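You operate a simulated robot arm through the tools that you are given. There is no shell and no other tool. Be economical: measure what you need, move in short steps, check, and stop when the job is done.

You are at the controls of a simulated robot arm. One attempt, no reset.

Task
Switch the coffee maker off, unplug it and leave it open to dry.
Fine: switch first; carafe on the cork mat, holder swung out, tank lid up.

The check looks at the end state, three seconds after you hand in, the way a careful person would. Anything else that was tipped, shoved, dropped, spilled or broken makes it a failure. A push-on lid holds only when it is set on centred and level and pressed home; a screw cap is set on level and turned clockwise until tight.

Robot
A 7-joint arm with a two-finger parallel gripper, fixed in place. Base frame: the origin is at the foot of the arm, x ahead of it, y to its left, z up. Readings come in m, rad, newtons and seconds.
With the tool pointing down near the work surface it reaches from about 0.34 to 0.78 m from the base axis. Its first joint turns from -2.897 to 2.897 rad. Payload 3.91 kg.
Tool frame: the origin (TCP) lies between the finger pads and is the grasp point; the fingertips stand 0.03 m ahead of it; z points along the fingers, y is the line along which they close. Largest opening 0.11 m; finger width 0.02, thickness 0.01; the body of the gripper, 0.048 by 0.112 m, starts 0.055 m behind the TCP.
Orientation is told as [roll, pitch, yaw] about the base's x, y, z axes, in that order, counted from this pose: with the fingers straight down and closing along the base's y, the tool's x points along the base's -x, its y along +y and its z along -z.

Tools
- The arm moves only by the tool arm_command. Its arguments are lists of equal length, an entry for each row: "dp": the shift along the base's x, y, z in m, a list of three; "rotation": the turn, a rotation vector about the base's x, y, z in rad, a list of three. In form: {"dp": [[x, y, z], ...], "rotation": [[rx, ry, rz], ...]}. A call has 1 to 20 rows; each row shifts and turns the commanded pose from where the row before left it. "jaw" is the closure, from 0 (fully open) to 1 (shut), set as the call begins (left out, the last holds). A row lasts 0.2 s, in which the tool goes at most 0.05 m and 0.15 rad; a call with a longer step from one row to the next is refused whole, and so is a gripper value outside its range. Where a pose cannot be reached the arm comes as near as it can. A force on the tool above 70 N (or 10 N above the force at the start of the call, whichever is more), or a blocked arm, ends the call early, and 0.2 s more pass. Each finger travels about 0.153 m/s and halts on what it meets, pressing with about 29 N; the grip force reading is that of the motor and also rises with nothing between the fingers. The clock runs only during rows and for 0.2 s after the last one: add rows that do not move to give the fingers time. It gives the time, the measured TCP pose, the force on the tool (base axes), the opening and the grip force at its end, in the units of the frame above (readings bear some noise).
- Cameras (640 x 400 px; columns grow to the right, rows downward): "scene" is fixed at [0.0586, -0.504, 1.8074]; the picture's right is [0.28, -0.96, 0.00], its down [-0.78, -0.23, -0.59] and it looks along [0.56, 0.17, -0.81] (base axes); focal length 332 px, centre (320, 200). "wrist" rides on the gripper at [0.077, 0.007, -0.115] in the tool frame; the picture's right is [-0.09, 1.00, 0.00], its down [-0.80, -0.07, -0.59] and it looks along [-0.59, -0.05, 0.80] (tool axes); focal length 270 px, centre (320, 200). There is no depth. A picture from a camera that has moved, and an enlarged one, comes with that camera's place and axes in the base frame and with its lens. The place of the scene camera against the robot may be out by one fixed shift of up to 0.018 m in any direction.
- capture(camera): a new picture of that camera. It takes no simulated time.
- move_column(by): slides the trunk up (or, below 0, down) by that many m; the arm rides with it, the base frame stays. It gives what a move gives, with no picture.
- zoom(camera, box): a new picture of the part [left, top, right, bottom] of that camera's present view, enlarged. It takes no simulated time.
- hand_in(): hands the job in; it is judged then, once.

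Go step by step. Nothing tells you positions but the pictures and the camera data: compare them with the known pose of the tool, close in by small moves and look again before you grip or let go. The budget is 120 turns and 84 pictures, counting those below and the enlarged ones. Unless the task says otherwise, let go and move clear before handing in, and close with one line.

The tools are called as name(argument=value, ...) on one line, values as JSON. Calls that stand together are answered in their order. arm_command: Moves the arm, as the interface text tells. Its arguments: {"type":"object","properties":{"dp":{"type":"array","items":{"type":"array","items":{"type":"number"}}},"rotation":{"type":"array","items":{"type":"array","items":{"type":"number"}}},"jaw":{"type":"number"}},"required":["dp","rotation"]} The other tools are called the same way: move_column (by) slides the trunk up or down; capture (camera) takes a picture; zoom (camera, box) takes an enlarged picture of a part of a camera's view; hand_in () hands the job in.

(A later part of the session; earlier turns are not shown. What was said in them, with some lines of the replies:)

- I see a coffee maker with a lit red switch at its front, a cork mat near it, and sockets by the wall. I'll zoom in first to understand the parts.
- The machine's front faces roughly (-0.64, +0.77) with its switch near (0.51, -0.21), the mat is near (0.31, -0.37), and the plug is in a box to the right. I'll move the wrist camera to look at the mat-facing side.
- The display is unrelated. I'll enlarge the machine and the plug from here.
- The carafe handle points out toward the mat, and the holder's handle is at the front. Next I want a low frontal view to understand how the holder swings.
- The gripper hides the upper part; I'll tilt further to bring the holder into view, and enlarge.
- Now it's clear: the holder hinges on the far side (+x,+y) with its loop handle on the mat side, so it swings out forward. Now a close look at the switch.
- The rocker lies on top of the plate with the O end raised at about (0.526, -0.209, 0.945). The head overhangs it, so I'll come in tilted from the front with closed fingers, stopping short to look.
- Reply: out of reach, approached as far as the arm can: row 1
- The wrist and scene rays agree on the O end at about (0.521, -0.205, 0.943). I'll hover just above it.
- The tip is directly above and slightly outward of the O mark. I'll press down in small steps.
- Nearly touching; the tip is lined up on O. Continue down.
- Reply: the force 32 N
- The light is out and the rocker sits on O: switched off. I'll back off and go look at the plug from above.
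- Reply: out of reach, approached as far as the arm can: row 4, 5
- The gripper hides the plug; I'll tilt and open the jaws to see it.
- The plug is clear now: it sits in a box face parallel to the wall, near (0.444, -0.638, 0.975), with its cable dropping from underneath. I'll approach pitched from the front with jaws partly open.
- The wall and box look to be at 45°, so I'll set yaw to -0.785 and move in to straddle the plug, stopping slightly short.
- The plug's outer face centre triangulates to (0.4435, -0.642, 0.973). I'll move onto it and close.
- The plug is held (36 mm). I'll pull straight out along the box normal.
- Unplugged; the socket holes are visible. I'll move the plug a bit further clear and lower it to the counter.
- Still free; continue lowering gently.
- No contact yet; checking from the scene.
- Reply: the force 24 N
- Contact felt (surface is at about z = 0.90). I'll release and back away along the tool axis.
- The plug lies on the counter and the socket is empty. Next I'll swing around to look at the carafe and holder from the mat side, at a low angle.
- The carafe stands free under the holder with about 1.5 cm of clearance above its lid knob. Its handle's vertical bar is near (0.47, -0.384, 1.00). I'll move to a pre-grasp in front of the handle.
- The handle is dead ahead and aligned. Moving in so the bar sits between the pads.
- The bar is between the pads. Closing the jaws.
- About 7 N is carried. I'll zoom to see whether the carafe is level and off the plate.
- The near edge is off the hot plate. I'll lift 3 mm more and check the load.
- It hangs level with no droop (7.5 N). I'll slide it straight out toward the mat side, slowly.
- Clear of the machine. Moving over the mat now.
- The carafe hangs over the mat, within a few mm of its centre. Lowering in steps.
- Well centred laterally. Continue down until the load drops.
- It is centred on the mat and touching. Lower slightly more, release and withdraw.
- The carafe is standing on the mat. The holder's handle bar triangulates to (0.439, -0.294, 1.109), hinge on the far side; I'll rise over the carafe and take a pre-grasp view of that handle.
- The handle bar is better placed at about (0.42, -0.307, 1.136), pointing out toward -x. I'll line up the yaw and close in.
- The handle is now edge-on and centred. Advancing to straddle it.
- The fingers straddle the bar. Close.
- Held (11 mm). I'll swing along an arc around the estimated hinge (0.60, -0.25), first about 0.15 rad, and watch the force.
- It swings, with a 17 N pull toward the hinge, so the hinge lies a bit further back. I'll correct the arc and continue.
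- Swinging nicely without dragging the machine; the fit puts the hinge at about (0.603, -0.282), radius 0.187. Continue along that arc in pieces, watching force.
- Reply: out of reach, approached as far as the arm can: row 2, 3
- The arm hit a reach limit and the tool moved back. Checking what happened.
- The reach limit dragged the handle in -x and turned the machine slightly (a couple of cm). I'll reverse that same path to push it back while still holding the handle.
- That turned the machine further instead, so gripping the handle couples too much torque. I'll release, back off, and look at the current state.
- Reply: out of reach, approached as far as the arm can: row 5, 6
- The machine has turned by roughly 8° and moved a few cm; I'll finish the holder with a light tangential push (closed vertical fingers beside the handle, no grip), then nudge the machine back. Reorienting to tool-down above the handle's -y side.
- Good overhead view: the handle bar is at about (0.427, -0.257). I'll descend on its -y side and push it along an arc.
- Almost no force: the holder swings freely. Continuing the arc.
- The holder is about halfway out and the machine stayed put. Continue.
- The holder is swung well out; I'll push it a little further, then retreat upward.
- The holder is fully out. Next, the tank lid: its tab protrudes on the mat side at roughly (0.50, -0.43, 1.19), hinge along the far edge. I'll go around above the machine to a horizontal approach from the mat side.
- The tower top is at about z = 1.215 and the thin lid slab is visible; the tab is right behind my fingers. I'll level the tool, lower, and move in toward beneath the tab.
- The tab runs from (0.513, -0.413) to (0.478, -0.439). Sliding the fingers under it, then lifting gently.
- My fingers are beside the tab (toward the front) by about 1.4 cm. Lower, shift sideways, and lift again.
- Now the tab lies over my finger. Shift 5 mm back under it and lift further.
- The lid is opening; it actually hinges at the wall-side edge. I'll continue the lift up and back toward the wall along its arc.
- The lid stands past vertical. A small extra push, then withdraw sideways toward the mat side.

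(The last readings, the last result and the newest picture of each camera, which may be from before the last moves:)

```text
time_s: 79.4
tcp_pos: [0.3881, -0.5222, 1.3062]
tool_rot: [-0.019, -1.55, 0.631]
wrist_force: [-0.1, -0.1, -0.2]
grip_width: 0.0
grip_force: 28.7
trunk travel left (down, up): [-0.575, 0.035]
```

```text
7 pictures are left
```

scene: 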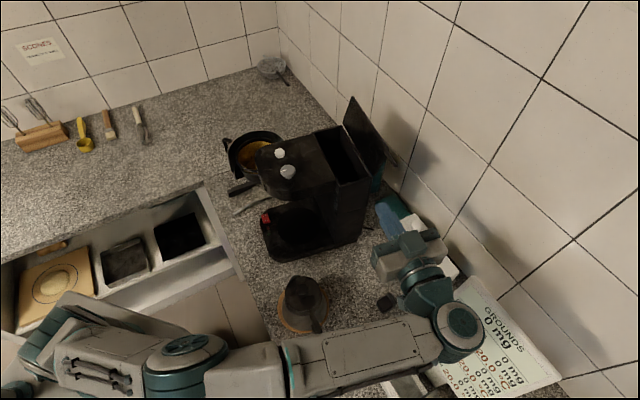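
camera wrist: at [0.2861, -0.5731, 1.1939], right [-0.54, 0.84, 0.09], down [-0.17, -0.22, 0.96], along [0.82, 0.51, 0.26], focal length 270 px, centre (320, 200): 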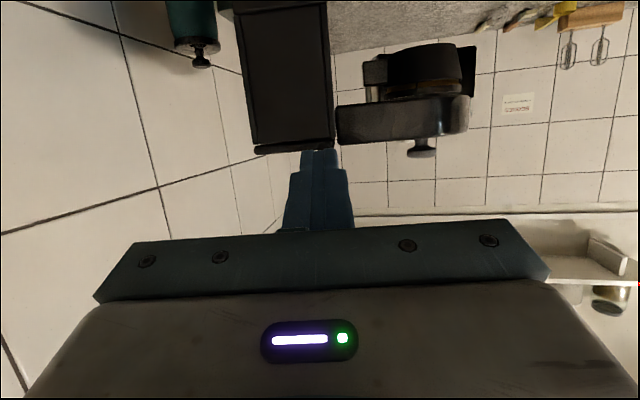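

All three parts are in the right state and the lid stays up. The machine is still a few cm off its original spot, so I'll try one gentle low nudge on its base front to put it back; first moving there with a moderately tilted, closed gripper.

arm_command(dp=[[0, 0, 0.01], [0, 0, 0.01], [0, 0, 0], [0, 0, 0], [0, 0, 0], [0, 0, 0], [0, 0, 0]], rotation=[[-0.0885, 0.121, 0], [-0.0885, 0.121, 0], [-0.0885, 0.121, 0], [-0.0885, 0.121, 0], [-0.0885, 0.121, 0], [-0.0885, 0.121, 0], [-0.0885, 0.121, 0]])

arm_command(dp=[[0.0025, 0.029, 0], [0.0025, 0.029, 0], [0.0025, 0.029, 0], [0.0025, 0.029, 0], [0.0025, 0.029, 0], [0.0025, 0.029, 0], [0.0025, 0.029, 0], [0.0025, 0.029, 0], [0.0025, 0.029, 0], [0.0025, 0.029, 0], [0.0025, 0.029, 0], [0.0025, 0.029, 0], [0.0025, 0.029, 0]], rotation=[[0, 0, -0.1415], [0, 0, -0.1415], [0, 0, -0.1415], [0, 0, -0.1415], [0, 0, -0.1415], [0, 0, -0.1415], [0, 0, -0.1415], [0, 0, -0.1415], [0, 0, -0.1415], [0, 0, -0.1415], [0, 0, -0.1415], [0, 0, -0.1415], [0, 0, -0.1415]])

```text
time_s: 81.0
tcp_pos: [0.3886, -0.5235, 1.325]
tool_rot: [-0.021, -0.5, 0.63]
wrist_force: [-0.1, 0.3, -0.1]
grip_width: 0.0001
grip_force: 29.1
trunk travel left (down, up): [-0.575, 0.035]
```

```text
time_s: 83.8
tcp_pos: [0.4218, -0.1464, 1.3239]
tool_rot: [-0.023, -0.501, -1.208]
wrist_force: [0.3, -0.3, 0.1]
grip_width: 0.0001
grip_force: 29.1
trunk travel left (down, up): [-0.575, 0.035]
```

arm_command(dp=[[0, 0.01, -0.04], [0, 0, -0.04], [0, 0, -0.04], [0, 0, -0.04], [0, 0, -0.04], [0, 0, -0.04], [0, 0, -0.04], [0, 0, -0.04], [0, 0, 0]], rotation=[[0, 0, 0], [0, 0, 0], [0, 0, 0], [0, 0, 0], [0, 0, 0], [0, 0, 0], [0, 0, 0], [0, 0, 0], [0, 0, 0]])

capture(camera="wrist")

```text
time_s: 85.8
tcp_pos: [0.42, -0.1369, 1.0042]
tool_rot: [-0.021, -0.502, -1.211]
wrist_force: [-0.6, 0.6, -0.1]
grip_width: 0.0001
grip_force: 29.4
trunk travel left (down, up): [-0.575, 0.035]
```

```text
6 pictures are left
camera wrist: at [0.3856, -0.0198, 1.0688], right [0.96, 0.27, 0.02], down [0.09, -0.41, 0.91], along [0.26, -0.87, -0.42], focal length 270 px, centre (320, 200)
```

wrist: 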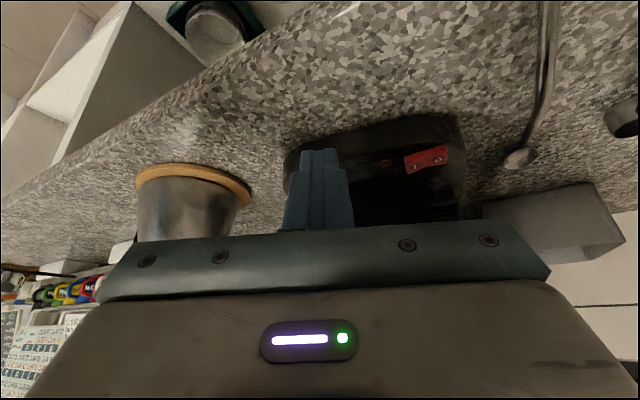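

I see the base front edge (now about 10-14° turned), running from (0.47, -0.22) to (0.556, -0.17). I'll go down to base height, and push slowly mostly in -y, watching force.

arm_command(dp=[[0.0185, 0, -0.03], [0.0185, -0.01, -0.028], [0.002, -0.01, 0], [0.003, -0.012, 0], [0.001, -0.005, 0], [0.001, -0.005, 0], [0, 0, 0]], rotation=[[0, 0, 0], [0, 0, 0], [0, 0, 0], [0, 0, 0], [0, 0, 0], [0, 0, 0], [0, 0, 0]])

```text
time_s: 87.4
tcp_pos: [0.4646, -0.1785, 0.9464]
tool_rot: [-0.023, -0.501, -1.207]
wrist_force: [-4.2, 6.3, 0.1]
grip_width: 0.0002
grip_force: 28.4
trunk travel left (down, up): [-0.575, 0.035]
```

Contact, with the force along the front's normal. Pushing slowly.

arm_command(dp=[[0.001, -0.005, 0], [0.001, -0.005, 0], [0.001, -0.005, 0], [0.001, -0.005, 0], [0, 0, 0]], rotation=[[0, 0, 0], [0, 0, 0], [0, 0, 0], [0, 0, 0], [0, 0, 0]])

capture(camera="scene")

```text
time_s: 88.6
tcp_pos: [0.4668, -0.1983, 0.9487]
tool_rot: [-0.022, -0.501, -1.212]
wrist_force: [-7.9, 9.5, 1.1]
grip_width: 0.0001
grip_force: 29.0
trunk travel left (down, up): [-0.575, 0.035]
```

```text
5 pictures are left
```

scene: 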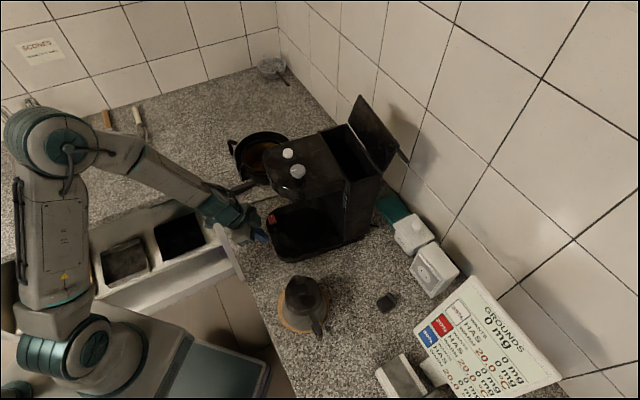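

Most of the displacement is undone already (12 N pushes). Another 1.4 cm.

arm_command(dp=[[0, -0.005, 0], [0, -0.005, 0], [0, -0.004, 0], [0, 0, 0]], rotation=[[0, 0, 0], [0, 0, 0], [0, 0, 0], [0, 0, 0]])

zoom(camera="scene", box=[220, 80, 420, 280])

```text
time_s: 89.6
tcp_pos: [0.4677, -0.2117, 0.9478]
tool_rot: [-0.019, -0.503, -1.211]
wrist_force: [-6.6, 10.9, 3.8]
grip_width: 0.0
grip_force: 28.8
trunk travel left (down, up): [-0.575, 0.035]
```

```text
2.00 times, centred on (320, 180) of scene
camera zoom: at [0.0586, -0.504, 1.8074], right [0.28, -0.96, 0.0], down [-0.78, -0.23, -0.59], along [0.56, 0.17, -0.81], focal length 664 px, centre (320, 240)
```

zoom: 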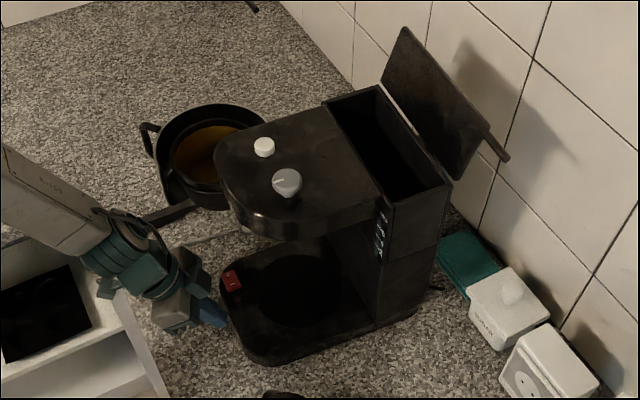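

The machine is back within about 1 cm of its original place and orientation, with the lid up and holder out. Retreating the arm and checking once more.

arm_command(dp=[[-0.008, 0.02, 0], [-0.012, 0.03, 0.01], [-0.01, 0.03, 0.03], [0, 0.02, 0.045], [0, 0, 0.05], [0, 0, 0.05], [0, 0, 0.05], [0, 0, 0.05], [0, 0, 0]], rotation=[[0, 0, 0], [0, 0, 0], [0, 0, 0], [0, 0, 0], [0, 0, 0], [0, 0, 0], [0, 0, 0], [0, 0, 0], [0, 0, 0]])

capture(camera="scene")

```text
time_s: 91.6
tcp_pos: [0.4379, -0.1103, 1.232]
tool_rot: [-0.022, -0.499, -1.209]
wrist_force: [-0.2, 0.3, -0.4]
grip_width: 0.0
grip_force: 29.0
trunk travel left (down, up): [-0.575, 0.035]
```

```text
3 pictures are left
```

scene: 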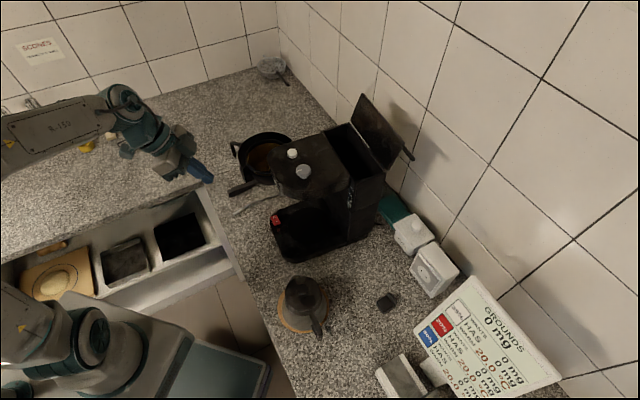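

Everything looks in place; one last check that the switch still shows off.

zoom(camera="scene", box=[250, 190, 350, 270])

```text
5.00 times, centred on (300, 230) of scene
camera zoom: at [0.0586, -0.504, 1.8074], right [0.28, -0.96, 0.0], down [-0.78, -0.23, -0.59], along [0.56, 0.17, -0.81], focal length 1659 px, centre (420, 50)
```

zoom: 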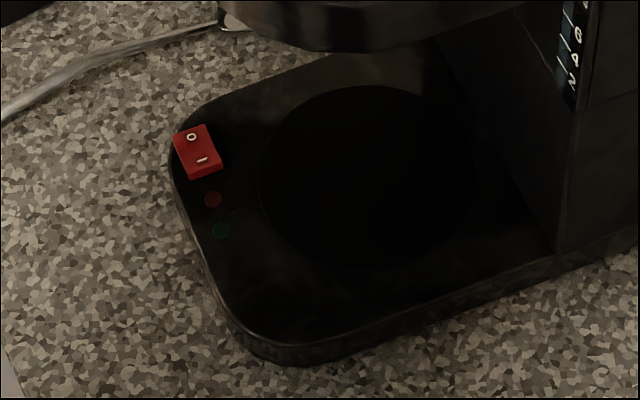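

The switch is off with its light out, and the arm is clear of everything, so I'm handing in.

hand_in()

```text
The job is handed in.
```

The coffee maker is switched off and unplugged, with the carafe on the cork mat, the holder swung out and the tank lid up. While swinging the holder I dragged the machine a few centimetres and turned it about 10°. I pushed it back to within about 1 cm of where it stood.
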